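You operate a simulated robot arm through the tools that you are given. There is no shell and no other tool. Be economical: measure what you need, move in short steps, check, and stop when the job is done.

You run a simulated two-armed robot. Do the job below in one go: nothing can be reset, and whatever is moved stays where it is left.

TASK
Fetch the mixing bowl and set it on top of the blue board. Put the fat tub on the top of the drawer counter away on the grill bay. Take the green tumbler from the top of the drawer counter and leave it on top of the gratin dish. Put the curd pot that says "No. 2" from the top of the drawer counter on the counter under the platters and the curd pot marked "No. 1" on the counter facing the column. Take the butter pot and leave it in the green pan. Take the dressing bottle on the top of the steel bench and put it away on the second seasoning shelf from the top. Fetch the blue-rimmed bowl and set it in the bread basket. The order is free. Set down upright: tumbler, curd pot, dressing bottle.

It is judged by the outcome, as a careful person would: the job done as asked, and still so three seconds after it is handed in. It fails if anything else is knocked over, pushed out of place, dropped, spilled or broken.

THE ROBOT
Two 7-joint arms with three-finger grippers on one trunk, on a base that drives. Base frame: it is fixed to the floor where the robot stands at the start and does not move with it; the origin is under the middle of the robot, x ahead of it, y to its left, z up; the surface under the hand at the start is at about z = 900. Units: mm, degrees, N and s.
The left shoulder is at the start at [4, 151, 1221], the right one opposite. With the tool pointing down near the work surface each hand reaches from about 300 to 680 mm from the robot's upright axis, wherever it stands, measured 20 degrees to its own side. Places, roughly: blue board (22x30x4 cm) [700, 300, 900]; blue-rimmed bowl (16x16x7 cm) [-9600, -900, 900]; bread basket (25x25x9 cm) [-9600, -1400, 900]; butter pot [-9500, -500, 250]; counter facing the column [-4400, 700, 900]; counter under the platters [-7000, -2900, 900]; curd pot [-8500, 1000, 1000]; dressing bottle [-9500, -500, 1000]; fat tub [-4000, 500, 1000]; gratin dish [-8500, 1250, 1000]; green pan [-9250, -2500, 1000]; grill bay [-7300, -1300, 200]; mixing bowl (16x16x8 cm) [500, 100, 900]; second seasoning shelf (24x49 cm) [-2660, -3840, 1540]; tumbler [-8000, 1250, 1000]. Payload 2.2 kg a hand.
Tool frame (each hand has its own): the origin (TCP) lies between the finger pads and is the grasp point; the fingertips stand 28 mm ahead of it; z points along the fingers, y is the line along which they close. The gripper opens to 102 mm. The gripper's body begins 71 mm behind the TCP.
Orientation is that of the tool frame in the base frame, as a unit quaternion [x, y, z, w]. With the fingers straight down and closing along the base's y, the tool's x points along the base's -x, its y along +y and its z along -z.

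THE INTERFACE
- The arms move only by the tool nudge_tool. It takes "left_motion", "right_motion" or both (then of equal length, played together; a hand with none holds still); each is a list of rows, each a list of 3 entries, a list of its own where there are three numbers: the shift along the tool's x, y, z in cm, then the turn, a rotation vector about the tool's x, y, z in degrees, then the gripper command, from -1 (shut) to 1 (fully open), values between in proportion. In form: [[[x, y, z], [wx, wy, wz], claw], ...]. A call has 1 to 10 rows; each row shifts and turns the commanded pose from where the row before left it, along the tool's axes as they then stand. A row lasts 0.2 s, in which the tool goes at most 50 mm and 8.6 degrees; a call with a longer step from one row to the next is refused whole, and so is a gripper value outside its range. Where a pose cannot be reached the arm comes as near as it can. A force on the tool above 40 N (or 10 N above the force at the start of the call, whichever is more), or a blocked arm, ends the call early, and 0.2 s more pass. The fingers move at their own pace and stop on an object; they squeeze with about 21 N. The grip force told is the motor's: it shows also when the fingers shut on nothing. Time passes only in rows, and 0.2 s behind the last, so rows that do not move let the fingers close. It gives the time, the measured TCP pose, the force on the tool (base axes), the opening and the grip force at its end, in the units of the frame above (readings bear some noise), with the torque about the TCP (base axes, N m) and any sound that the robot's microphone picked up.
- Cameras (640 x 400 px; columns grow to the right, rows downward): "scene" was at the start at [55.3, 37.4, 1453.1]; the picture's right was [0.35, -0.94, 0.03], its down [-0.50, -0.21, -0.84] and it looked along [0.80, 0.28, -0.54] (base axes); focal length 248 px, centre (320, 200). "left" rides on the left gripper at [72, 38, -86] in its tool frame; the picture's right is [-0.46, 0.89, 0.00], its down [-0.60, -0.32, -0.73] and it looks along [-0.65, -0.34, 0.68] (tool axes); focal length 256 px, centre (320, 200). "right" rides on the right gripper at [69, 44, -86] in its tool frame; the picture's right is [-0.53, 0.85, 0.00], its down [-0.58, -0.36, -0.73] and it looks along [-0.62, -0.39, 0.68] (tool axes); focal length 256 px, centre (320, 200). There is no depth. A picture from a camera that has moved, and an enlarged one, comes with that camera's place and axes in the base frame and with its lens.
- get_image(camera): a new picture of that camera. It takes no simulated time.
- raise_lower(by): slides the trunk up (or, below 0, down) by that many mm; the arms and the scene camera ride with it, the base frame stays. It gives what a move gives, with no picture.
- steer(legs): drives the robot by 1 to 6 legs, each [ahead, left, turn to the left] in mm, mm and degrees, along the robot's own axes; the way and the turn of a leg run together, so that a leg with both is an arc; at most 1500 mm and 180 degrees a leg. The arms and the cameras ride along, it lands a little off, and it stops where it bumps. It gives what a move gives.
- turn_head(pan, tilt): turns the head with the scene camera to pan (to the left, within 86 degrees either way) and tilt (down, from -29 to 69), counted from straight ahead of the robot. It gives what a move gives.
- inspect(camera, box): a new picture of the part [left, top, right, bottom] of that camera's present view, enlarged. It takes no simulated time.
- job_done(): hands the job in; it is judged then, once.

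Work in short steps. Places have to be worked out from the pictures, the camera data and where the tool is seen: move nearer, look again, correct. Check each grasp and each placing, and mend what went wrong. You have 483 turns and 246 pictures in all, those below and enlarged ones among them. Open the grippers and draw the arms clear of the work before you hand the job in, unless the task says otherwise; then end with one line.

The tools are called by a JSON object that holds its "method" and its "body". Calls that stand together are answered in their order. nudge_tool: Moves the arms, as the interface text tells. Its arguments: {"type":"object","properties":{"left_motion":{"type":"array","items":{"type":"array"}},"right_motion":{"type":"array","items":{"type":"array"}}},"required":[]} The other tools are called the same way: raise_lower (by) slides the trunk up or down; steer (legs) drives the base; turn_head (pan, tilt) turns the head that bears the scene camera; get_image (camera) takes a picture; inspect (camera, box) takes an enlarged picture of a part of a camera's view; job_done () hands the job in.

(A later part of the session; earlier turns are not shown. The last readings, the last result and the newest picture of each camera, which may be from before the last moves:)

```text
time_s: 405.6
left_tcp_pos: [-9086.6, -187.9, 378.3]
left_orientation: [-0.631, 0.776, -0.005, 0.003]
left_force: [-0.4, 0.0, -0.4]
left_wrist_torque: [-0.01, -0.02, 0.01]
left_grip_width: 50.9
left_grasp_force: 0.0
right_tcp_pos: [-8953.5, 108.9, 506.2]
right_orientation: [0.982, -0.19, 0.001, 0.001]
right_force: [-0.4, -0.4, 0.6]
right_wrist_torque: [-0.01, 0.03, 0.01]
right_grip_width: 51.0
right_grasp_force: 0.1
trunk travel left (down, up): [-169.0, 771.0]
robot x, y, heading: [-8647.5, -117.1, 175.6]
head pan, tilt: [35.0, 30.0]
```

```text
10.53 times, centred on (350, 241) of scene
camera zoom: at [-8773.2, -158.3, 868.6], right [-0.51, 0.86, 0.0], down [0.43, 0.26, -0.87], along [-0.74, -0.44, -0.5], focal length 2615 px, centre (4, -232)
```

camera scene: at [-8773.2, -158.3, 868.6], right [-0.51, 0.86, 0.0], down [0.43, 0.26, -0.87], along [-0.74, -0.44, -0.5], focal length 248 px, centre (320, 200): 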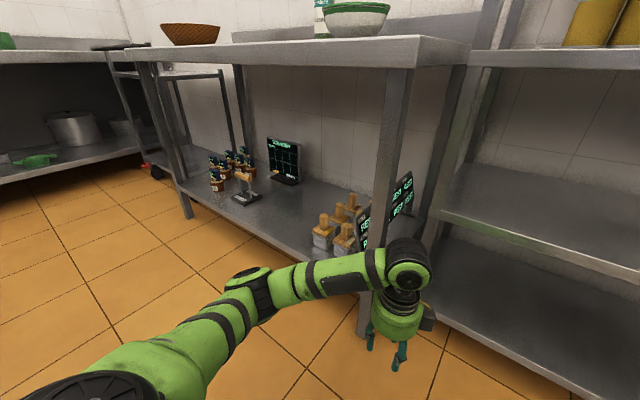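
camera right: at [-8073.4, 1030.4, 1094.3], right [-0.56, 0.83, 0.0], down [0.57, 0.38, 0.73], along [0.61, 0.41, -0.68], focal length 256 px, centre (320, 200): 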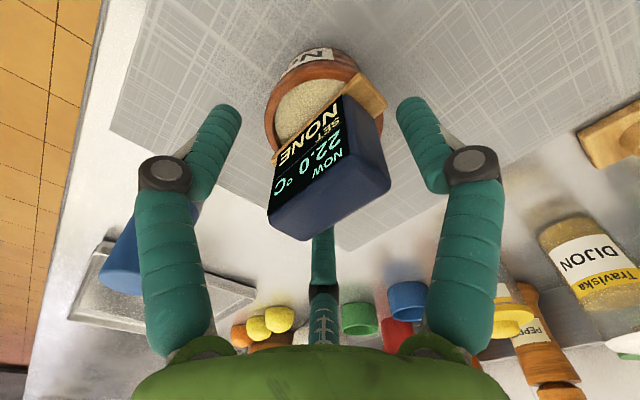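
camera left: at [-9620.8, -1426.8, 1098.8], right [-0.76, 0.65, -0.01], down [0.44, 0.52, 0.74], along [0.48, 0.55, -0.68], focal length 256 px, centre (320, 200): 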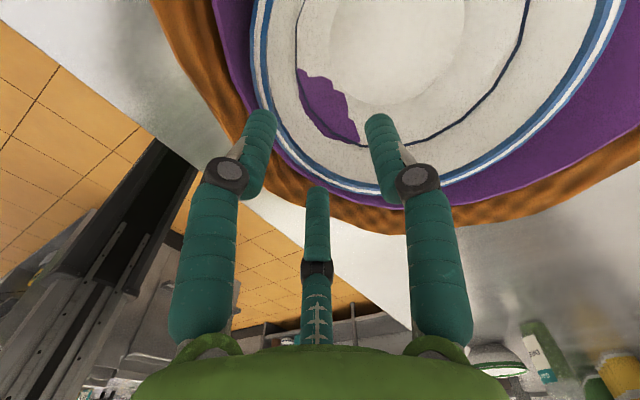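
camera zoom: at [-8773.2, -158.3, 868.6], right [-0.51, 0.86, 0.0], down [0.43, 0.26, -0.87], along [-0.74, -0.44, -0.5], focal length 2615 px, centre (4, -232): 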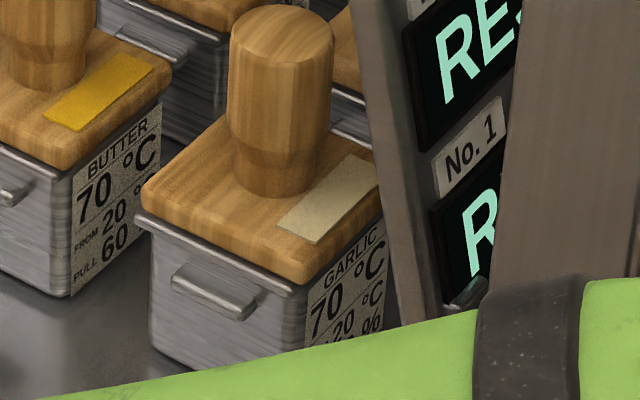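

"BUTTER" is the front-left pot, at ≈[-9392,-531], shelf z≈250. I drive so the left hand is in front of it.

{"method": "steer", "body": {"legs": [[0, 352, 0], [120, 0, 0]]}}

{"method": "turn_head", "body": {"pan": 10, "tilt": 38}}

{"method": "get_image", "body": {"camera": "scene"}}

{"method": "get_image", "body": {"camera": "left"}}

```text
time_s: 408.6
left_tcp_pos: [-9224.7, -519.6, 377.3]
left_orientation: [-0.632, 0.775, -0.004, 0.004]
left_force: [0.6, -0.4, 0.0]
left_wrist_torque: [-0.05, 0.03, 0.01]
left_grip_width: 50.9
left_grasp_force: 0.1
right_tcp_pos: [-9092.2, -221.2, 504.9]
right_orientation: [0.982, -0.186, 0.001, 0.0]
right_force: [-0.1, 0.1, -0.3]
right_wrist_torque: [0.0, 0.0, 0.03]
right_grip_width: 50.8
right_grasp_force: 0.1
trunk travel left (down, up): [-169.0, 771.0]
robot x, y, heading: [-8784.2, -449.2, 175.9]
head pan, tilt: [35.0, 30.0]
```

```text
time_s: 409.5
left_tcp_pos: [-9225.0, -521.2, 377.6]
left_orientation: [-0.633, 0.774, -0.005, 0.004]
left_force: [-0.1, -0.4, 0.1]
left_wrist_torque: [-0.03, 0.02, -0.02]
left_grip_width: 50.8
left_grasp_force: 0.1
right_tcp_pos: [-9092.3, -221.7, 505.8]
right_orientation: [0.982, -0.187, 0.0, 0.001]
right_force: [-0.1, 1.0, 0.1]
right_wrist_torque: [0.02, 0.03, -0.02]
right_grip_width: 50.8
right_grasp_force: 0.0
trunk travel left (down, up): [-169.0, 771.0]
robot x, y, heading: [-8789.4, -447.2, 176.1]
head pan, tilt: [10.0, 38.0]
```

```text
94 pictures are left
camera scene: at [-8920.2, -451.2, 856.3], right [-0.1, 0.99, 0.0], down [0.61, 0.06, -0.79], along [-0.78, -0.08, -0.62], focal length 248 px, centre (320, 200)
```

scene: 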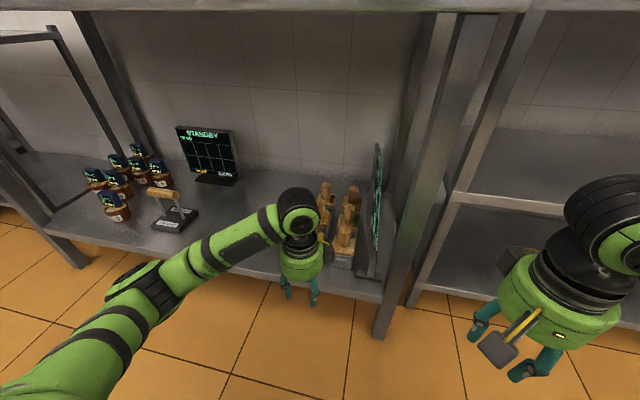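

```text
93 pictures are left
camera left: at [-9277.2, -583.2, 463.2], right [-0.77, 0.63, -0.01], down [0.42, 0.53, 0.74], along [0.47, 0.57, -0.68], focal length 256 px, centre (320, 200)
```

left: 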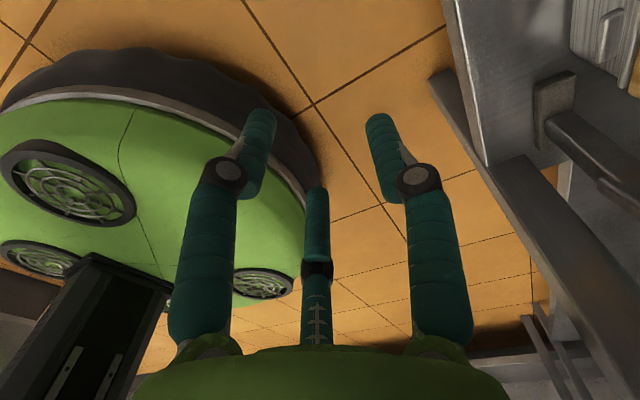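

Knob top is ≈z 395. I raise the hand 68 mm and move forward over the butter pot's knob.

{"method": "nudge_tool", "body": {"left_motion": [[[0, 0, -3.5], [0, 0, 0], 0.2], [[0, 0, -3.5], [0, 0, 0], 0.2], [[1.1, 4.1, 0], [0, 0, 0], 0.2], [[1.1, 4.1, 0], [0, 0, 0], 0.2], [[1.1, 4.1, 0], [0, 0, 0], 0.2], [[1.1, 4.1, 0], [0, 0, 0], 0.2], [[0, 0, 0], [0, 0, 0], 0.2]]}}

{"method": "get_image", "body": {"camera": "left"}}

{"method": "inspect", "body": {"camera": "scene", "box": [260, 130, 400, 290]}}

```text
time_s: 411.1
left_tcp_pos: [-9396.3, -528.9, 444.2]
left_orientation: [-0.632, 0.775, -0.005, 0.003]
left_force: [0.2, 0.3, 0.4]
left_wrist_torque: [-0.01, -0.01, 0.03]
left_grip_width: 61.1
left_grasp_force: 0.0
right_tcp_pos: [-9092.6, -219.9, 506.0]
right_orientation: [0.982, -0.188, 0.0, 0.001]
right_force: [0.5, -0.5, 0.1]
right_wrist_torque: [-0.02, 0.03, 0.03]
right_grip_width: 51.1
right_grasp_force: 0.0
trunk travel left (down, up): [-169.0, 771.0]
robot x, y, heading: [-8790.1, -449.2, 176.1]
head pan, tilt: [10.0, 38.0]
```

```text
92 pictures are left
camera left: at [-9447.7, -592.5, 529.8], right [-0.77, 0.63, -0.01], down [0.42, 0.53, 0.73], along [0.47, 0.56, -0.68], focal length 256 px, centre (320, 200)
```

left: 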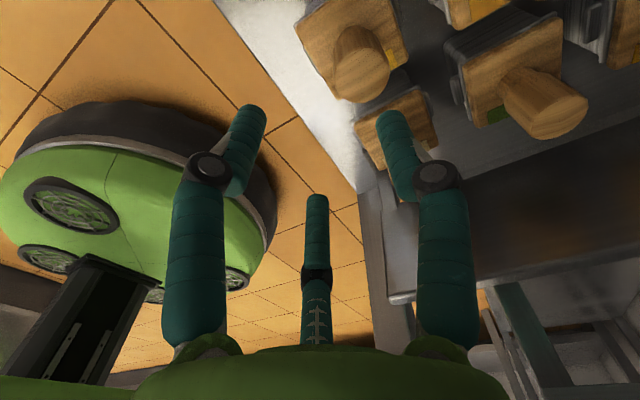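

```text
2.50 times, centred on (330, 210) of scene
camera zoom: at [-8920.2, -451.1, 856.2], right [-0.1, 0.99, 0.0], down [0.61, 0.06, -0.79], along [-0.78, -0.08, -0.62], focal length 621 px, centre (295, 175)
```

zoom: 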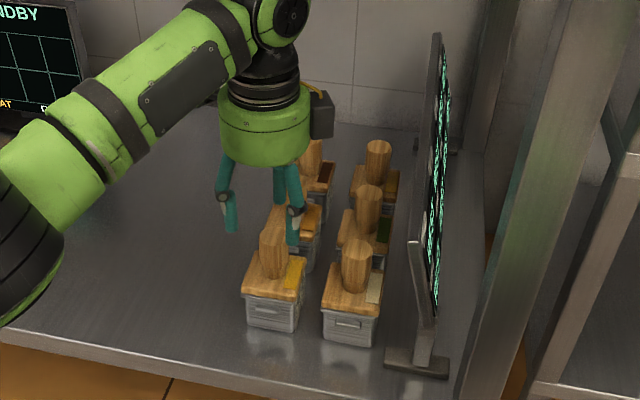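

Intersecting both views puts the knob top at ≈[-9428,-530,365]. I move 32 mm further and lower 50 mm, then check.

{"method": "nudge_tool", "body": {"left_motion": [[[0.4, 1.6, 0], [0, 0, 0], 0.2], [[0.4, 1.6, 0], [0, 0, 0], 0.2], [[0, 0, 2], [0, 0, 0], 0.2], [[0, 0, 2], [0, 0, 0], 0.2], [[0, 0, 0], [0, 0, 0], 0.2]]}}

{"method": "get_image", "body": {"camera": "left"}}

{"method": "inspect", "body": {"camera": "scene", "box": [260, 130, 400, 290]}}

```text
time_s: 412.3
left_tcp_pos: [-9426.2, -531.6, 403.5]
left_orientation: [-0.633, 0.774, -0.003, 0.003]
left_force: [0.8, 0.2, -0.2]
left_wrist_torque: [0.03, -0.02, 0.0]
left_grip_width: 61.0
left_grasp_force: 0.1
right_tcp_pos: [-9093.2, -220.5, 506.1]
right_orientation: [0.982, -0.187, 0.001, 0.0]
right_force: [0.7, 0.6, 0.6]
right_wrist_torque: [-0.01, 0.01, -0.03]
right_grip_width: 51.0
right_grasp_force: 0.1
trunk travel left (down, up): [-169.0, 771.0]
robot x, y, heading: [-8785.7, -446.7, 175.9]
head pan, tilt: [10.0, 38.0]
```

```text
90 pictures are left
camera left: at [-9478.9, -595.2, 488.7], right [-0.77, 0.63, -0.01], down [0.42, 0.53, 0.74], along [0.47, 0.57, -0.68], focal length 256 px, centre (320, 200)
```

left: 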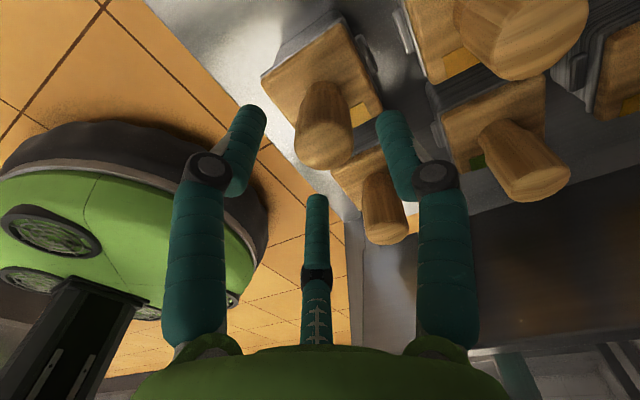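

```text
2.50 times, centred on (330, 210) of scene
camera zoom: at [-8920.3, -451.1, 856.2], right [-0.1, 0.99, 0.0], down [0.61, 0.06, -0.79], along [-0.78, -0.08, -0.62], focal length 621 px, centre (295, 175)
```

zoom: 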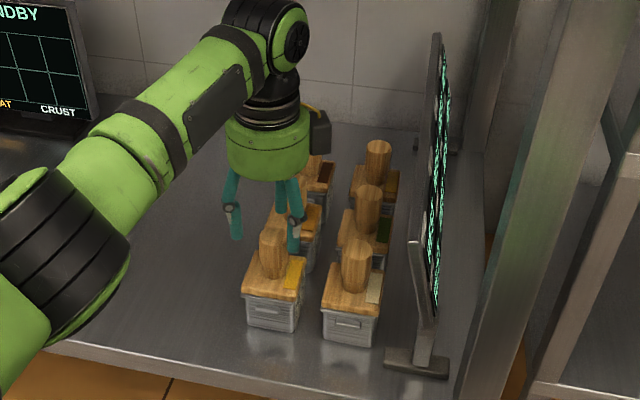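

Aligned over the butter knob. I lower 65 mm and close on it.

{"method": "nudge_tool", "body": {"left_motion": [[[0, 0, 2.2], [0, 0, 0], 0.2], [[0, 0, 2.2], [0, 0, 0], 0.2], [[0, 0, 2], [0, 0, 0], 0.2], [[0, 0, 0], [0, 0, 0], 0.2], [[0, 0, 0], [0, 0, 0], -0.5], [[0, 0, 0], [0, 0, 0], -1], [[0, 0, 0], [0, 0, 0], -1]]}}

{"method": "get_image", "body": {"camera": "left"}}

```text
time_s: 413.9
left_tcp_pos: [-9426.8, -531.1, 341.3]
left_orientation: [-0.632, 0.775, -0.003, 0.002]
left_force: [1.7, 1.1, 11.7]
left_wrist_torque: [-0.1, 0.32, -0.05]
left_grip_width: 31.9
left_grasp_force: 21.2
right_tcp_pos: [-9091.7, -221.0, 504.4]
right_orientation: [0.982, -0.188, 0.0, 0.002]
right_force: [0.2, 1.1, -0.7]
right_wrist_torque: [-0.01, -0.04, 0.0]
right_grip_width: 51.1
right_grasp_force: 0.0
trunk travel left (down, up): [-169.0, 771.0]
robot x, y, heading: [-8786.6, -443.0, 175.8]
head pan, tilt: [10.0, 38.0]
```

```text
88 pictures are left
camera left: at [-9479.4, -594.7, 427.9], right [-0.77, 0.63, -0.01], down [0.43, 0.53, 0.73], along [0.47, 0.57, -0.68], focal length 256 px, centre (320, 200)
```

left: 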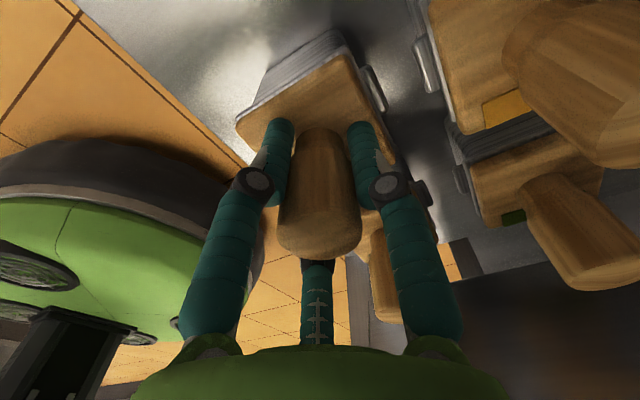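

The knob is gripped. I lift slowly and check that the whole pot comes.

{"method": "nudge_tool", "body": {"left_motion": [[[0, 0, -0.7], [0, 0, 0], -1], [[0, 0, -1], [0, 0, 0], -1], [[0, 0, -1.5], [0, 0, 0], -1], [[0, 0, -2], [0, 0, 0], -1], [[0, 0, 0], [0, 0, 0], -1]]}}

{"method": "inspect", "body": {"camera": "scene", "box": [260, 130, 400, 290]}}

```text
time_s: 415.1
left_tcp_pos: [-9428.7, -529.8, 390.9]
left_orientation: [-0.632, 0.775, -0.004, 0.005]
left_force: [0.3, 0.1, -3.3]
left_wrist_torque: [-0.04, 0.01, 0.01]
left_grip_width: 31.8
left_grasp_force: 20.9
right_tcp_pos: [-9092.0, -220.3, 505.8]
right_orientation: [0.982, -0.187, 0.001, 0.001]
right_force: [0.5, 0.1, -0.5]
right_wrist_torque: [0.05, -0.01, -0.01]
right_grip_width: 50.8
right_grasp_force: 0.1
trunk travel left (down, up): [-169.0, 771.0]
robot x, y, heading: [-8784.9, -446.0, 176.0]
head pan, tilt: [10.0, 38.0]
```

```text
2.50 times, centred on (330, 210) of scene
camera zoom: at [-8920.6, -451.2, 856.2], right [-0.1, 0.99, 0.0], down [0.61, 0.06, -0.79], along [-0.78, -0.08, -0.62], focal length 621 px, centre (295, 175)
```

zoom: 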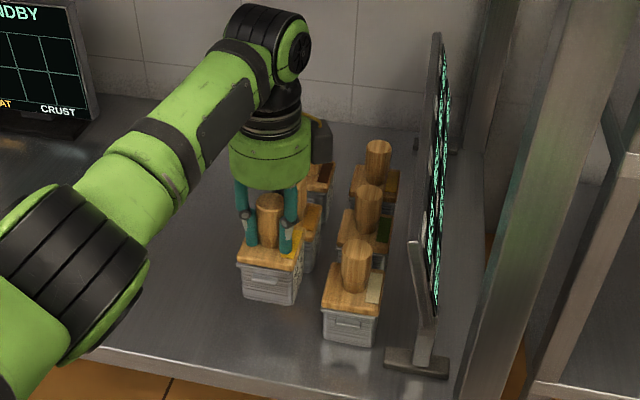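

The whole pot is lifted. I draw it out from under the bench, back off and raise the trunk.

{"method": "nudge_tool", "body": {"left_motion": [[[0, 0, -2], [0, 0, 0], -1], [[0, -3, -1], [0, 0, 0], -1], [[0, -4, 0], [0, 0, 0], -1], [[0, -4, 0], [0, 0, 0], -1], [[0, -4, 0], [0, 0, 0], -1], [[0, -3, 0], [0, 0, 0], -1], [[0, 0, 0], [0, 0, 0], -1]]}}

{"method": "steer", "body": {"legs": [[-130, 0, 0]]}}

{"method": "raise_lower", "body": {"by": 400}}

{"method": "raise_lower", "body": {"by": 330}}

{"method": "turn_head", "body": {"pan": 0, "tilt": 40}}

{"method": "get_image", "body": {"camera": "scene"}}

```text
time_s: 416.7
left_tcp_pos: [-9252.2, -567.7, 427.0]
left_orientation: [-0.632, 0.775, -0.005, 0.004]
left_force: [-0.5, -0.2, -3.1]
left_wrist_torque: [0.01, 0.03, 0.02]
left_grip_width: 31.4
left_grasp_force: 21.0
right_tcp_pos: [-9092.5, -219.9, 505.6]
right_orientation: [0.982, -0.188, 0.001, 0.001]
right_force: [0.2, -0.3, 0.3]
right_wrist_torque: [0.02, 0.01, -0.04]
right_grip_width: 50.9
right_grasp_force: 0.1
trunk travel left (down, up): [-169.0, 771.0]
robot x, y, heading: [-8786.4, -446.8, 176.0]
head pan, tilt: [10.0, 38.0]
```

```text
time_s: 418.0
left_tcp_pos: [-9124.3, -576.7, 426.6]
left_orientation: [-0.631, 0.775, -0.004, 0.005]
left_force: [0.3, -0.2, -3.1]
left_wrist_torque: [-0.01, -0.01, 0.0]
left_grip_width: 31.9
left_grasp_force: 21.3
right_tcp_pos: [-8962.6, -230.0, 505.7]
right_orientation: [0.982, -0.189, 0.001, 0.001]
right_force: [-0.2, -0.1, 0.5]
right_wrist_torque: [-0.03, 0.01, 0.02]
right_grip_width: 51.0
right_grasp_force: 0.0
trunk travel left (down, up): [-169.0, 771.0]
robot x, y, heading: [-8656.3, -460.1, 175.7]
head pan, tilt: [10.0, 38.0]
```

```text
time_s: 421.8
left_tcp_pos: [-9125.7, -576.5, 826.3]
left_orientation: [-0.631, 0.776, -0.005, 0.005]
left_force: [0.3, -0.8, -3.8]
left_wrist_torque: [0.03, 0.02, -0.02]
left_grip_width: 31.5
left_grasp_force: 20.9
right_tcp_pos: [-8963.4, -230.8, 905.4]
right_orientation: [0.982, -0.19, 0.002, 0.0]
right_force: [-0.7, -0.8, -0.4]
right_wrist_torque: [0.02, -0.04, 0.03]
right_grip_width: 50.7
right_grasp_force: 0.1
trunk travel left (down, up): [-569.0, 371.0]
robot x, y, heading: [-8657.5, -454.7, 175.9]
head pan, tilt: [10.0, 38.0]
```

```text
time_s: 425.1
left_tcp_pos: [-9124.8, -575.5, 1156.8]
left_orientation: [-0.631, 0.775, -0.004, 0.005]
left_force: [0.3, 0.5, -2.4]
left_wrist_torque: [0.0, 0.0, 0.0]
left_grip_width: 31.8
left_grasp_force: 20.8
right_tcp_pos: [-8962.5, -230.2, 1234.8]
right_orientation: [0.982, -0.189, 0.001, 0.001]
right_force: [0.5, -0.4, 0.2]
right_wrist_torque: [0.02, -0.03, 0.03]
right_grip_width: 51.1
right_grasp_force: 0.1
trunk travel left (down, up): [-899.0, 41.0]
robot x, y, heading: [-8652.8, -455.6, 175.7]
head pan, tilt: [10.0, 38.0]
```

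```text
time_s: 425.8
left_tcp_pos: [-9123.2, -575.9, 1156.7]
left_orientation: [-0.631, 0.775, -0.004, 0.004]
left_force: [-0.5, 0.4, -3.0]
left_wrist_torque: [0.01, -0.01, 0.02]
left_grip_width: 31.7
left_grasp_force: 21.1
right_tcp_pos: [-8962.3, -229.8, 1236.5]
right_orientation: [0.982, -0.19, 0.001, 0.001]
right_force: [0.1, 0.1, -0.1]
right_wrist_torque: [0.0, -0.02, -0.02]
right_grip_width: 50.8
right_grasp_force: 0.1
trunk travel left (down, up): [-899.0, 41.0]
robot x, y, heading: [-8655.6, -454.5, 175.8]
head pan, tilt: [0.0, 40.0]
```

```text
86 pictures are left
camera scene: at [-8790.6, -445.3, 1583.2], right [0.07, 1.0, 0.0], down [0.64, -0.05, -0.77], along [-0.76, 0.06, -0.64], focal length 248 px, centre (320, 200)
```

scene: 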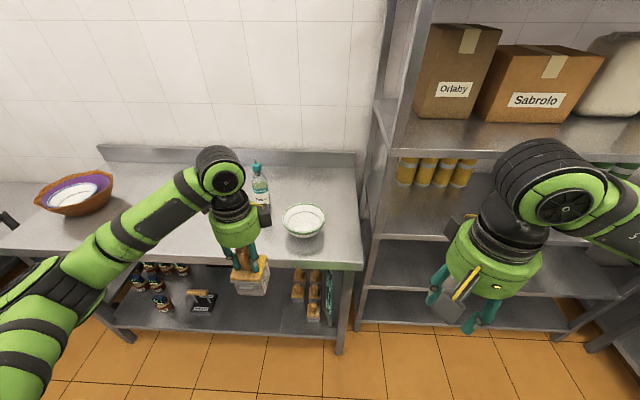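

Butter pot is up. For the shelf I need the dressing bottle held from the side, so I align the right hand and pitch it to point forward (20° down).

{"method": "nudge_tool", "body": {"right_motion": [[[0, 0, 0], [0, 0, -8.5], 0.8], [[0, 0, 0], [0, 0, -8.5], 0.8], [[-3, 0, 0], [0, -8.5, 0], 0.8], [[-2, 0, 2], [0, -8.5, 0], 0.8], [[0, 0, 2], [0, -8.5, 0], 0.8], [[0, 0, 2], [0, -8.5, 0], 0.8], [[0, 0, 2], [0, -8.5, 0], 0.8], [[0, 0, 2], [0, -8.5, 0], 0.8], [[0, 0, 0], [0, -8.5, 0], 0.8], [[0, 0, 0], [0, -8.5, 0], 0.8]]}}

{"method": "get_image", "body": {"camera": "scene"}}

```text
time_s: 428.0
left_tcp_pos: [-9124.2, -577.4, 1155.3]
left_orientation: [-0.631, 0.776, -0.004, 0.005]
left_force: [-0.1, 0.5, -2.4]
left_wrist_torque: [0.02, 0.01, -0.01]
left_grip_width: 31.5
left_grasp_force: 20.9
right_tcp_pos: [-9102.1, -222.6, 1149.4]
right_orientation: [0.902, -0.038, -0.429, -0.017]
right_force: [0.5, 0.4, -0.3]
right_wrist_torque: [0.01, -0.03, 0.02]
right_grip_width: 91.7
right_grasp_force: 0.1
right hand out of reach, approached as far as the arm can: row 5, 6, 7, 9, 10
trunk travel left (down, up): [-899.0, 41.0]
robot x, y, heading: [-8656.2, -458.2, 175.6]
head pan, tilt: [0.0, 40.0]
```

```text
85 pictures are left
camera scene: at [-8790.7, -445.4, 1583.2], right [0.07, 1.0, 0.0], down [0.64, -0.05, -0.77], along [-0.76, 0.06, -0.64], focal length 248 px, centre (320, 200)
```

scene: 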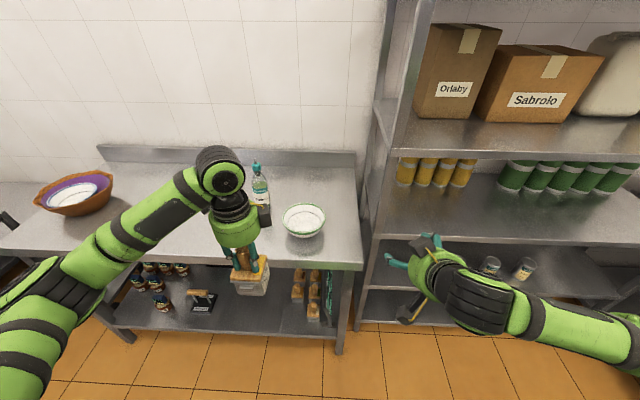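

The hand is 39° below horizontal so far. I drive into position before the bottle, then finish pitching.

{"method": "steer", "body": {"legs": [[0, 306, 0], [150, 0, 0]]}}

{"method": "nudge_tool", "body": {"right_motion": [[[0, 0, 3], [0, -7, 0], 0.8], [[0, 0, 2], [0, -7, 0], 0.8], [[-2, 0, 0], [0, -5, 0], 0.8], [[0, 0, 0], [0, 0, 0], 0.8]]}}

{"method": "get_image", "body": {"camera": "scene"}}

```text
time_s: 431.0
left_tcp_pos: [-9291.7, -861.6, 1158.9]
left_orientation: [-0.628, 0.778, -0.003, 0.002]
left_force: [0.7, -0.6, -3.8]
left_wrist_torque: [-0.01, 0.03, 0.01]
left_grip_width: 31.5
left_grasp_force: 20.4
right_tcp_pos: [-9266.8, -511.0, 1153.0]
right_orientation: [0.901, -0.042, -0.431, -0.019]
right_force: [0.2, -0.7, -0.4]
right_wrist_torque: [-0.01, 0.01, -0.01]
right_grip_width: 92.0
right_grasp_force: 0.0
trunk travel left (down, up): [-899.0, 41.0]
robot x, y, heading: [-8826.7, -747.8, 175.4]
head pan, tilt: [0.0, 40.0]
```

```text
time_s: 432.0
left_tcp_pos: [-9296.4, -863.7, 1156.0]
left_orientation: [-0.628, 0.778, -0.004, 0.005]
left_force: [-0.2, 0.0, -2.8]
left_wrist_torque: [-0.02, 0.01, 0.01]
left_grip_width: 31.6
left_grasp_force: 20.9
right_tcp_pos: [-9278.9, -527.2, 1160.9]
right_orientation: [0.889, -0.03, -0.457, -0.006]
right_force: [-0.2, -0.1, -0.5]
right_wrist_torque: [0.02, -0.01, 0.05]
right_grip_width: 91.6
right_grasp_force: 0.1
right hand out of reach, approached as far as the arm can: row 1, 2, 3
trunk travel left (down, up): [-899.0, 41.0]
robot x, y, heading: [-8827.4, -746.3, 175.1]
head pan, tilt: [0.0, 40.0]
```

```text
84 pictures are left
camera scene: at [-8961.1, -735.1, 1583.1], right [0.08, 1.0, 0.0], down [0.64, -0.05, -0.77], along [-0.76, 0.06, -0.64], focal length 248 px, centre (320, 200)
```

scene: 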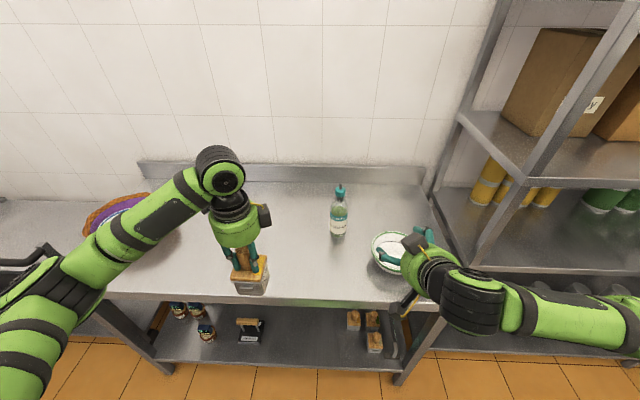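

The right wrist won't pitch further this way. I'll first deliver the butter pot with the left hand, then use the left hand for the bottle. I return the right hand to pointing down and drive toward the green pan.

{"method": "nudge_tool", "body": {"right_motion": [[[0, 0, 0], [0, 8.5, 0], 0.2], [[0, 0, 0], [0, 8.5, 0], 0.2], [[0, 0, 0], [0, 8.5, 0], 0.2], [[0, 0, 0], [0, 8.5, 0], 0.2], [[0, 0, 0], [0, 8.5, 0], 0.2], [[0, 0, 0], [0, 8.5, 0], 0.2], [[2, 0, -3], [0, 0, 0], 0.2], [[4, 0, 0], [0, 0, 0], 0.2], [[4, 0, 0], [0, 0, 0], 0.2]]}}

{"method": "steer", "body": {"legs": [[-230, 0, 0], [0, 0, 75], [1000, 0, 0]]}}

{"method": "turn_head", "body": {"pan": -25, "tilt": 30}}

{"method": "get_image", "body": {"camera": "scene"}}

```text
time_s: 434.0
left_tcp_pos: [-9295.0, -863.3, 1157.2]
left_orientation: [-0.628, 0.778, -0.005, 0.003]
left_force: [0.3, 0.0, -3.4]
left_wrist_torque: [0.01, 0.04, 0.02]
left_grip_width: 31.4
left_grasp_force: 21.1
right_tcp_pos: [-9182.5, -519.7, 1188.7]
right_orientation: [0.998, -0.046, -0.044, 0.0]
right_force: [0.6, 0.2, -0.7]
right_wrist_torque: [0.0, -0.01, 0.0]
right_grip_width: 61.2
right_grasp_force: 0.0
trunk travel left (down, up): [-899.0, 41.0]
robot x, y, heading: [-8824.1, -745.2, 175.1]
head pan, tilt: [0.0, 40.0]
```

```text
time_s: 443.7
left_tcp_pos: [-8967.1, -2191.5, 1156.5]
left_orientation: [0.971, -0.24, 0.001, -0.006]
left_force: [0.3, 0.1, -3.9]
left_wrist_torque: [0.01, 0.03, 0.02]
left_grip_width: 31.6
left_grasp_force: 21.1
right_tcp_pos: [-9266.6, -1990.8, 1188.1]
right_orientation: [0.822, 0.568, -0.036, 0.026]
right_force: [0.0, 0.1, 0.0]
right_wrist_torque: [0.01, 0.0, 0.01]
right_grip_width: 61.4
right_grasp_force: 0.0
trunk travel left (down, up): [-899.0, 41.0]
robot x, y, heading: [-8955.4, -1710.8, -110.2]
head pan, tilt: [0.0, 40.0]
```

```text
time_s: 444.6
left_tcp_pos: [-8966.1, -2191.0, 1155.7]
left_orientation: [0.971, -0.239, 0.001, -0.006]
left_force: [0.3, -1.0, -3.1]
left_wrist_torque: [-0.01, 0.02, -0.01]
left_grip_width: 31.7
left_grasp_force: 20.7
right_tcp_pos: [-9267.5, -1991.5, 1188.1]
right_orientation: [0.822, 0.568, -0.036, 0.025]
right_force: [0.3, -0.5, -0.2]
right_wrist_torque: [-0.01, 0.01, -0.05]
right_grip_width: 61.3
right_grasp_force: 0.1
trunk travel left (down, up): [-899.0, 41.0]
robot x, y, heading: [-8955.8, -1708.9, -110.2]
head pan, tilt: [-25.0, 30.0]
```

```text
83 pictures are left
camera scene: at [-9033.1, -1821.1, 1598.5], right [-0.71, 0.71, 0.0], down [0.35, 0.35, -0.87], along [-0.61, -0.61, -0.5], focal length 248 px, centre (320, 200)
```

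scene: 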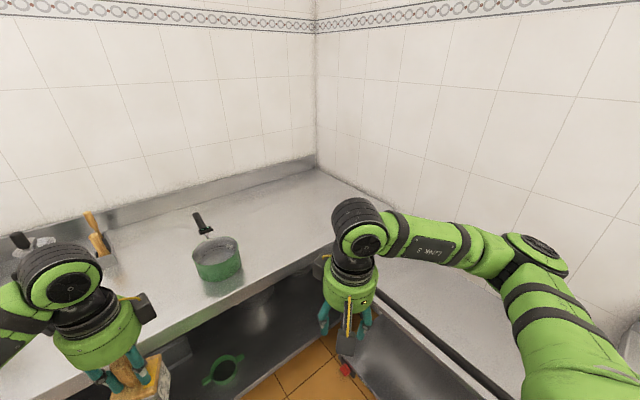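

The green pan is at ≈[-9267,-2625]. I drive 370 mm closer on this heading.

{"method": "steer", "body": {"legs": [[360, -20, 0]]}}

{"method": "turn_head", "body": {"pan": 0, "tilt": 45}}

{"method": "get_image", "body": {"camera": "scene"}}

```text
time_s: 446.9
left_tcp_pos: [-9110.7, -2521.6, 1157.0]
left_orientation: [0.971, -0.24, 0.001, -0.005]
left_force: [-0.7, 1.2, -3.0]
left_wrist_torque: [-0.01, 0.0, 0.0]
left_grip_width: 31.5
left_grasp_force: 21.1
right_tcp_pos: [-9410.9, -2320.0, 1189.7]
right_orientation: [0.823, 0.567, -0.035, 0.026]
right_force: [-0.9, -0.6, 0.2]
right_wrist_torque: [-0.02, 0.0, 0.01]
right_grip_width: 61.2
right_grasp_force: 0.1
trunk travel left (down, up): [-899.0, 41.0]
robot x, y, heading: [-9095.5, -2039.4, -110.4]
head pan, tilt: [-25.0, 30.0]
```

```text
time_s: 447.8
left_tcp_pos: [-9111.9, -2523.8, 1156.6]
left_orientation: [0.971, -0.239, 0.002, -0.007]
left_force: [-1.0, -0.3, -3.3]
left_wrist_torque: [-0.02, 0.03, 0.02]
left_grip_width: 31.6
left_grasp_force: 21.0
right_tcp_pos: [-9411.4, -2321.7, 1189.0]
right_orientation: [0.823, 0.566, -0.035, 0.025]
right_force: [0.4, -0.4, 0.3]
right_wrist_torque: [0.05, 0.03, 0.01]
right_grip_width: 61.3
right_grasp_force: 0.1
trunk travel left (down, up): [-899.0, 41.0]
robot x, y, heading: [-9101.8, -2042.0, -110.7]
head pan, tilt: [0.0, 45.0]
```

```text
82 pictures are left
camera scene: at [-9141.4, -2165.4, 1575.9], right [-0.94, 0.35, 0.0], down [0.25, 0.66, -0.71], along [-0.25, -0.66, -0.71], focal length 248 px, centre (320, 200)
```

scene: 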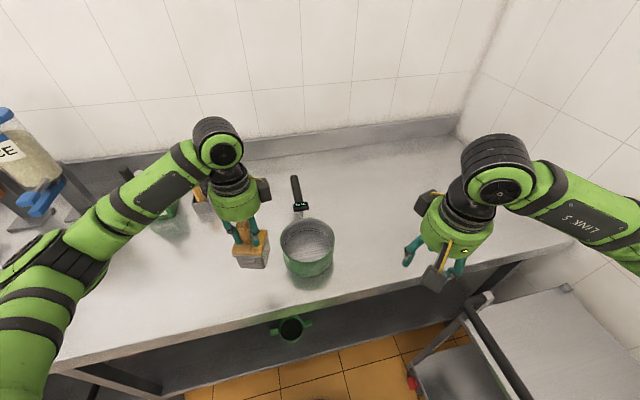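

The pan's rim centre is ≈[-9255,-2572,978]. I move the butter pot over it.

{"method": "nudge_tool", "body": {"left_motion": [[[-2.6, 2.73, 0], [0, 0, 0], -1], [[-2.6, 2.73, 0], [0, 0, 0], -1], [[-2.6, 2.73, 0], [0, 0, 0], -1], [[-2.6, 2.73, 0], [0, 0, 0], -1], [[0, 0, 0], [0, 0, 0], -1]]}}

{"method": "get_image", "body": {"camera": "left"}}

{"method": "inspect", "body": {"camera": "scene", "box": [220, 150, 400, 300]}}

```text
time_s: 449.0
left_tcp_pos: [-9254.5, -2568.7, 1153.8]
left_orientation: [0.971, -0.241, 0.002, -0.006]
left_force: [0.6, -0.1, -3.6]
left_wrist_torque: [-0.01, -0.02, 0.04]
left_grip_width: 31.6
left_grasp_force: 20.9
right_tcp_pos: [-9410.6, -2321.8, 1188.7]
right_orientation: [0.823, 0.567, -0.035, 0.025]
right_force: [-0.4, 1.0, -0.1]
right_wrist_torque: [-0.02, 0.03, -0.03]
right_grip_width: 61.0
right_grasp_force: 0.0
trunk travel left (down, up): [-899.0, 41.0]
robot x, y, heading: [-9100.6, -2043.8, -110.3]
head pan, tilt: [0.0, 45.0]
```

```text
81 pictures are left
camera left: at [-9207.9, -2637.7, 1240.7], right [-0.82, -0.57, -0.01], down [-0.39, 0.55, 0.74], along [-0.41, 0.61, -0.68], focal length 256 px, centre (320, 200)
```

left: 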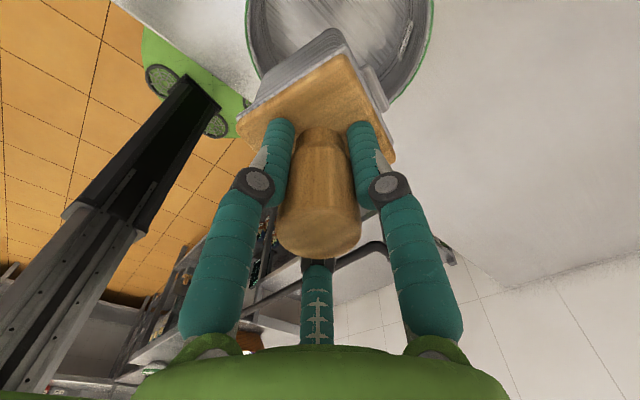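

```text
2.67 times, centred on (310, 225) of scene
camera zoom: at [-9140.7, -2164.8, 1575.9], right [-0.94, 0.35, 0.0], down [0.25, 0.66, -0.71], along [-0.25, -0.66, -0.71], focal length 662 px, centre (347, 133)
```

zoom: 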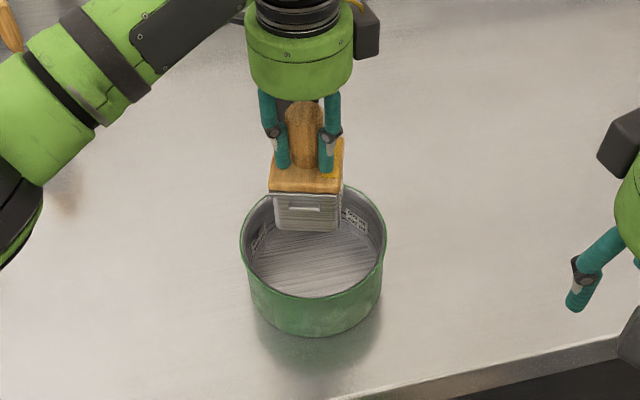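

Centred within ~10 mm. I shift 10 mm in and lower into the pan.

{"method": "nudge_tool", "body": {"left_motion": [[[-0.2, 1, 0], [0, 0, 0], -1], [[0, 0, 2.5], [0, 0, 0], -1], [[0, 0, 2.5], [0, 0, 0], -1], [[0, 0, 2.5], [0, 0, 0], -1], [[0, 0, 2.5], [0, 0, 0], -1], [[0, 0, 1.5], [0, 0, 0], -1], [[0, 0, 1], [0, 0, 0], -1], [[0, 0, 0], [0, 0, 0], -1]]}}

{"method": "inspect", "body": {"camera": "scene", "box": [220, 150, 400, 300]}}

```text
time_s: 450.8
left_tcp_pos: [-9262.6, -2579.4, 1028.3]
left_orientation: [0.971, -0.241, 0.002, -0.007]
left_force: [0.5, 0.1, -3.7]
left_wrist_torque: [-0.01, 0.01, -0.03]
left_grip_width: 31.7
left_grasp_force: 21.1
right_tcp_pos: [-9411.4, -2322.2, 1188.8]
right_orientation: [0.823, 0.566, -0.034, 0.025]
right_force: [0.2, 0.2, -0.1]
right_wrist_torque: [-0.01, -0.01, 0.02]
right_grip_width: 61.1
right_grasp_force: 0.1
trunk travel left (down, up): [-899.0, 41.0]
robot x, y, heading: [-9095.1, -2042.2, -110.4]
head pan, tilt: [0.0, 45.0]
```

```text
2.67 times, centred on (310, 225) of scene
camera zoom: at [-9141.2, -2164.7, 1575.9], right [-0.94, 0.35, 0.0], down [0.25, 0.66, -0.71], along [-0.25, -0.66, -0.71], focal length 662 px, centre (347, 133)
```

zoom: 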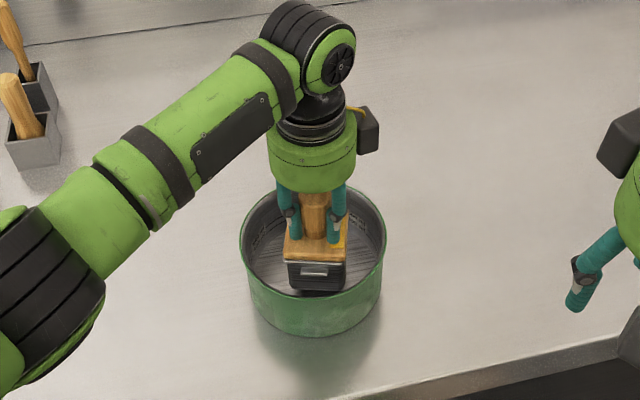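

Well inside the pan. I lower in small steps to contact.

{"method": "nudge_tool", "body": {"left_motion": [[[0, 0, 0.7], [0, 0, 0], -1], [[0, 0, 0.7], [0, 0, 0], -1], [[0, 0, 0.6], [0, 0, 0], -1], [[0, 0, 0.5], [0, 0, 0], -1], [[0, 0, 0.5], [0, 0, 0], -1], [[0, 0, 0.5], [0, 0, 0], -1], [[0, 0, 0], [0, 0, 0], -1]]}}

```text
time_s: 452.2
left_tcp_pos: [-9262.3, -2580.1, 1006.2]
left_orientation: [0.97, -0.242, -0.001, 0.003]
left_force: [5.4, 6.1, 17.7]
left_wrist_torque: [0.38, -0.48, 0.06]
left_grip_width: 31.5
left_grasp_force: 21.0
right_tcp_pos: [-9411.1, -2318.9, 1189.4]
right_orientation: [0.823, 0.567, -0.036, 0.027]
right_force: [-0.6, 0.2, -0.7]
right_wrist_torque: [0.04, -0.03, 0.01]
right_grip_width: 60.9
right_grasp_force: 0.0
trunk travel left (down, up): [-899.0, 41.0]
robot x, y, heading: [-9095.3, -2044.6, -110.4]
head pan, tilt: [0.0, 45.0]
stopped in row 7 (left hand): the force on the tool passed its limit at 43 N (the readings are from after the stop); the commanded pose is now the measured one
```

Contact. I look, then release and rise.

{"method": "nudge_tool", "body": {"left_motion": [[[0, 0, -0.2], [0, 0, 0], -1], [[0, 0, 0], [0, 0, 0], -0.5], [[0, 0, 0], [0, 0, 0], 0], [[0, 0, 0], [0, 0, 0], 0], [[0, 0, -2], [0, 0, 0], 0], [[0, 0, -3], [0, 0, 0], 0], [[0, 0, -4], [0, 0, 0], 0], [[0, 0, -4], [0, 0, 0], 0]]}}

{"method": "inspect", "body": {"camera": "scene", "box": [220, 150, 400, 300]}}

```text
time_s: 454.1
left_tcp_pos: [-9260.7, -2580.8, 1135.2]
left_orientation: [0.97, -0.242, -0.002, 0.001]
left_force: [0.4, 0.3, -0.1]
left_wrist_torque: [-0.02, -0.01, 0.01]
left_grip_width: 50.6
left_grasp_force: 0.0
right_tcp_pos: [-9411.5, -2322.2, 1188.3]
right_orientation: [0.823, 0.567, -0.035, 0.025]
right_force: [1.2, -0.3, -0.6]
right_wrist_torque: [0.0, 0.0, 0.0]
right_grip_width: 61.1
right_grasp_force: 0.2
trunk travel left (down, up): [-899.0, 41.0]
robot x, y, heading: [-9101.6, -2043.4, -110.1]
head pan, tilt: [0.0, 45.0]
```

```text
2.67 times, centred on (310, 225) of scene
camera zoom: at [-9141.1, -2163.6, 1576.0], right [-0.94, 0.35, 0.0], down [0.25, 0.66, -0.71], along [-0.25, -0.66, -0.71], focal length 662 px, centre (347, 133)
```

zoom: 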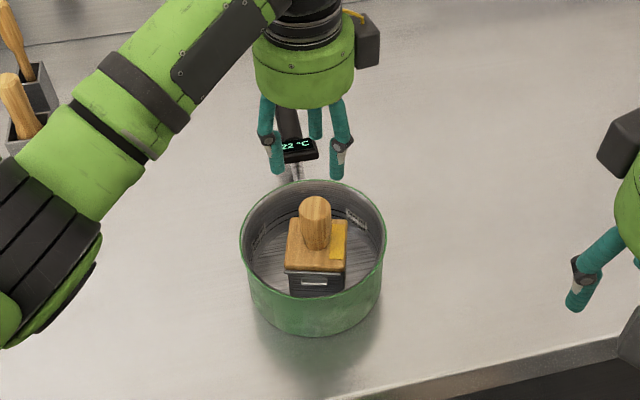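

The butter pot is in the pan. I retract the left hand, back away, turn to the bench and drive up toward the dressing bottle.

{"method": "nudge_tool", "body": {"left_motion": [[[0, -4, -1], [0, 0, 0], 0], [[0, -4, -1], [0, 0, 0], 0], [[0, -4, 0], [0, 0, 0], 0], [[0, -4, 0], [0, 0, 0], 0], [[0, 0, 0], [0, 0, 0], 0.5]]}}

{"method": "steer", "body": {"legs": [[-400, 0, 0], [0, 0, -75], [100, -1050, 0]]}}

{"method": "turn_head", "body": {"pan": 5, "tilt": 40}}

{"method": "get_image", "body": {"camera": "scene"}}

```text
time_s: 455.2
left_tcp_pos: [-9184.0, -2439.9, 1153.8]
left_orientation: [0.971, -0.241, -0.002, 0.0]
left_force: [-0.1, 0.1, 0.3]
left_wrist_torque: [0.0, -0.03, 0.0]
left_grip_width: 76.6
left_grasp_force: 0.2
right_tcp_pos: [-9411.3, -2323.1, 1189.4]
right_orientation: [0.823, 0.566, -0.035, 0.026]
right_force: [0.1, -0.8, 0.8]
right_wrist_torque: [0.01, -0.01, 0.0]
right_grip_width: 61.2
right_grasp_force: 0.1
trunk travel left (down, up): [-899.0, 41.0]
robot x, y, heading: [-9097.7, -2043.3, -110.1]
head pan, tilt: [0.0, 45.0]
```

```text
time_s: 465.9
left_tcp_pos: [-9369.7, -640.6, 1153.3]
left_orientation: [-0.625, 0.781, 0.001, 0.001]
left_force: [1.1, 0.6, -0.1]
left_wrist_torque: [0.02, 0.0, -0.01]
left_grip_width: 76.5
left_grasp_force: 0.1
right_tcp_pos: [-9314.7, -392.3, 1188.4]
right_orientation: [0.998, -0.05, -0.044, -0.002]
right_force: [-0.4, 0.1, 0.2]
right_wrist_torque: [0.04, 0.01, 0.0]
right_grip_width: 61.0
right_grasp_force: 0.1
trunk travel left (down, up): [-899.0, 41.0]
robot x, y, heading: [-8959.4, -622.3, 174.8]
head pan, tilt: [0.0, 45.0]
```

```text
time_s: 466.6
left_tcp_pos: [-9368.6, -640.7, 1154.2]
left_orientation: [-0.625, 0.781, 0.001, 0.0]
left_force: [0.2, 0.6, -0.2]
left_wrist_torque: [-0.01, -0.02, 0.0]
left_grip_width: 76.3
left_grasp_force: 0.0
right_tcp_pos: [-9313.4, -390.5, 1188.9]
right_orientation: [0.998, -0.049, -0.043, -0.001]
right_force: [0.0, 1.0, -0.5]
right_wrist_torque: [0.04, -0.01, -0.03]
right_grip_width: 61.3
right_grasp_force: 0.3
trunk travel left (down, up): [-899.0, 41.0]
robot x, y, heading: [-8963.0, -621.0, 174.8]
head pan, tilt: [5.0, 40.0]
```

```text
77 pictures are left
camera scene: at [-9093.3, -615.4, 1583.2], right [0.0, 1.0, 0.0], down [0.64, 0.0, -0.77], along [-0.77, 0.0, -0.64], focal length 248 px, centre (320, 200)
```

scene: 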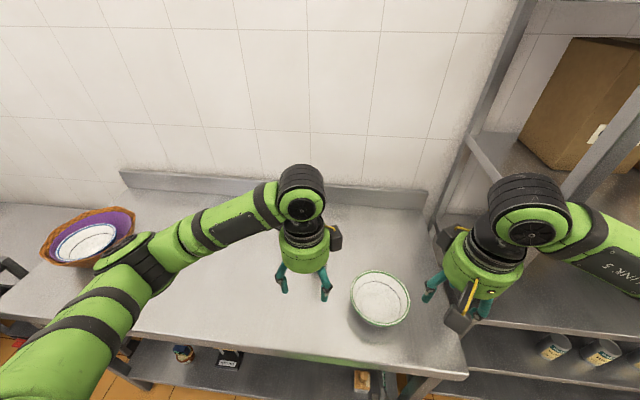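

I move the left hand left while pitching it to point forward.

{"method": "nudge_tool", "body": {"left_motion": [[[3, 0, 0], [-8.5, 0, 0], 0.9], [[3, 0, 0], [-8.5, 0, 0], 0.9], [[3, 0, 0], [-8.5, 0, 0], 0.9], [[3, 0, 0], [-8.5, 0, 0], 0.9], [[3, 0, 0], [-8.5, 0, 0], 0.9], [[3, 0, 0], [-8.5, 0, 0], 0.9], [[2, 0, 0], [-8.5, 0, 0], 0.9], [[0, 0, 0], [-8.5, 0, 0], 0.9], [[0, 0, 0], [0, 0, 8.5], 0.9], [[0, 0, 0], [0, 0, 8.5], 0.9]]}}

{"method": "nudge_tool", "body": {"left_motion": [[[0, 0, 0], [0, 0, 8.5], 0.9], [[0, 0, 0], [0, 0, 8.5], 0.9], [[0, 0, 0], [0, 0, 8.5], 0.9], [[0, 0, 0], [0, 0, 8.5], 0.9], [[0, 0, 0], [0, 0, 8.5], 0.9], [[0, 0, 0], [0, 0, 8.5], 0.9], [[0, 0, 0], [0, 0, 8.5], 0.9], [[0, 0, 0], [0, 0, 8.5], 0.9], [[0, 0, 0], [0, 0, 5], 0.9], [[0, 0, 0], [0, 0, 0], 0.9]]}}

{"method": "get_image", "body": {"camera": "scene"}}

```text
time_s: 468.8
left_tcp_pos: [-9436.0, -834.9, 1148.7]
left_orientation: [-0.416, 0.716, 0.382, -0.41]
left_force: [0.6, -0.9, -0.2]
left_wrist_torque: [-0.01, -0.01, -0.02]
left_grip_width: 96.8
left_grasp_force: 0.1
left hand out of reach, approached as far as the arm can: row 5, 6
right_tcp_pos: [-9313.1, -390.3, 1188.5]
right_orientation: [0.998, -0.05, -0.044, -0.002]
right_force: [-0.6, -0.1, -0.2]
right_wrist_torque: [-0.03, -0.01, 0.02]
right_grip_width: 61.5
right_grasp_force: 0.1
trunk travel left (down, up): [-899.0, 41.0]
robot x, y, heading: [-8964.7, -621.3, 174.9]
head pan, tilt: [5.0, 40.0]
```

```text
time_s: 471.0
left_tcp_pos: [-9435.2, -836.0, 1148.3]
left_orientation: [0.092, 0.823, 0.063, -0.556]
left_force: [0.0, -0.3, 0.2]
left_wrist_torque: [-0.02, 0.0, 0.02]
left_grip_width: 96.7
left_grasp_force: 0.0
right_tcp_pos: [-9313.5, -391.3, 1187.7]
right_orientation: [0.998, -0.05, -0.043, -0.001]
right_force: [0.0, 0.3, -0.2]
right_wrist_torque: [-0.03, 0.0, 0.0]
right_grip_width: 61.4
right_grasp_force: 0.1
trunk travel left (down, up): [-899.0, 41.0]
robot x, y, heading: [-8960.4, -623.9, 175.0]
head pan, tilt: [5.0, 40.0]
```

```text
76 pictures are left
camera scene: at [-9093.3, -615.1, 1583.2], right [0.0, 1.0, 0.0], down [0.64, 0.0, -0.77], along [-0.77, 0.0, -0.64], focal length 248 px, centre (320, 200)
```

scene: 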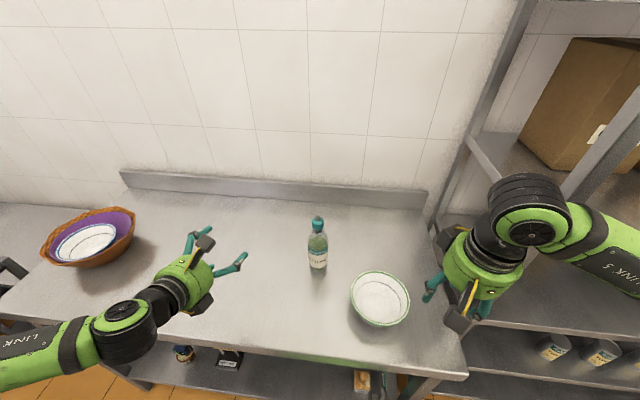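

The hand points forward with camera up. The bottle stands at ≈[-9575,-620]. I move in front of it and down to mid-body height.

{"method": "nudge_tool", "body": {"left_motion": [[[0.4, 3.6, 1.0], [0, 0, 0], 0.75], [[0.4, 3.6, 1.0], [0, 0, 0], 0.75], [[0.4, 3.6, 1.0], [0, 0, 0], 0.75], [[0.4, 3.6, 1.0], [0, 0, 0], 0.75], [[0.4, 3.6, 1.0], [0, 0, 0], 0.75], [[-3.78, 0, 1.5], [0, 0, 0], 0.75], [[-3.78, 0, 1.5], [0, 0, 0], 0.75], [[-3.78, 0, 1.5], [0, 0, 0], 0.75], [[-3.6, 0, 1.4], [0, 0, 0], 0.75], [[0, 0, 0], [0, 0, 0], 0.75]]}}

{"method": "get_image", "body": {"camera": "left"}}

{"method": "inspect", "body": {"camera": "scene", "box": [230, 180, 410, 320]}}

```text
time_s: 473.2
left_tcp_pos: [-9448.6, -647.0, 985.2]
left_orientation: [0.091, 0.823, 0.063, -0.556]
left_force: [0.5, 0.1, 0.0]
left_wrist_torque: [-0.01, -0.03, 0.02]
left_grip_width: 89.1
left_grasp_force: 0.0
right_tcp_pos: [-9312.6, -391.6, 1188.3]
right_orientation: [0.998, -0.049, -0.043, -0.001]
right_force: [-0.1, -0.1, -0.2]
right_wrist_torque: [0.0, 0.01, -0.01]
right_grip_width: 61.4
right_grasp_force: 0.1
trunk travel left (down, up): [-899.0, 41.0]
robot x, y, heading: [-8964.6, -624.3, 174.7]
head pan, tilt: [5.0, 40.0]
```

```text
75 pictures are left
camera left: at [-9388.0, -622.3, 1084.8], right [0.36, 0.83, -0.43], down [0.81, -0.51, -0.29], along [-0.46, -0.24, -0.86], focal length 256 px, centre (320, 200)
```

left: 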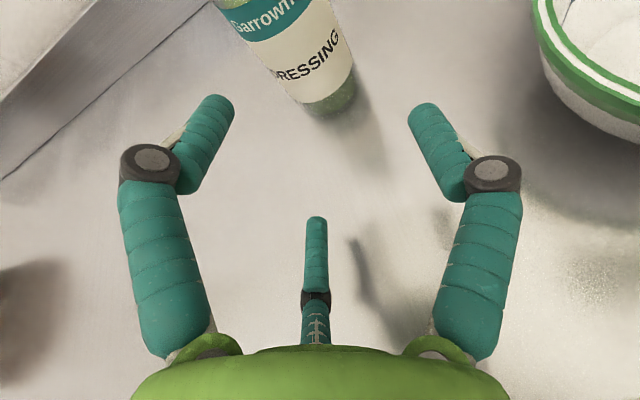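

```text
2.86 times, centred on (320, 250) of scene
camera zoom: at [-9093.3, -615.6, 1583.3], right [0.0, 1.0, 0.0], down [0.64, 0.0, -0.77], along [-0.77, 0.0, -0.64], focal length 710 px, centre (320, 57)
```

zoom: 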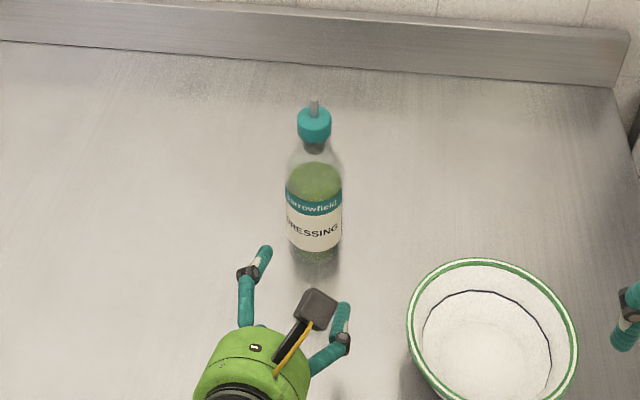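

By the wrist view the bottle is ≈145 mm ahead and 8 mm left of the hand's line. I correct and advance 120 mm.

{"method": "nudge_tool", "body": {"left_motion": [[[0, -0.8, 0], [0, 0, 0], 0.75], [[1.1, 0, 2.78], [0, 0, 0], 0.75], [[1.1, 0, 2.78], [0, 0, 0], 0.75], [[1.1, 0, 2.78], [0, 0, 0], 0.75], [[1.1, 0, 2.78], [0, 0, 0], 0.75], [[0, 0, 0], [0, 0, 0], 0.75]]}}

{"method": "get_image", "body": {"camera": "left"}}

```text
time_s: 474.6
left_tcp_pos: [-9568.9, -628.7, 987.3]
left_orientation: [0.09, 0.823, 0.062, -0.557]
left_force: [0.5, -0.5, 0.6]
left_wrist_torque: [0.01, -0.01, 0.05]
left_grip_width: 89.6
left_grasp_force: 0.1
right_tcp_pos: [-9313.0, -391.7, 1189.6]
right_orientation: [0.998, -0.049, -0.043, -0.001]
right_force: [0.2, -0.3, -0.6]
right_wrist_torque: [0.0, 0.03, 0.01]
right_grip_width: 61.4
right_grasp_force: 0.0
trunk travel left (down, up): [-899.0, 41.0]
robot x, y, heading: [-8959.6, -617.8, 174.8]
head pan, tilt: [5.0, 40.0]
```

```text
73 pictures are left
camera left: at [-9508.6, -604.0, 1086.6], right [0.36, 0.83, -0.43], down [0.81, -0.51, -0.29], along [-0.46, -0.24, -0.86], focal length 256 px, centre (320, 200)
```

left: 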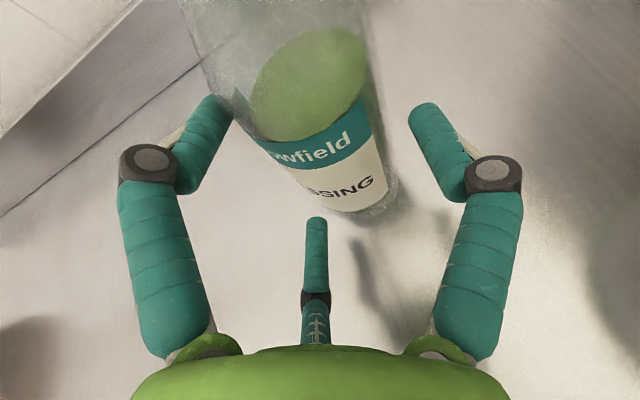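

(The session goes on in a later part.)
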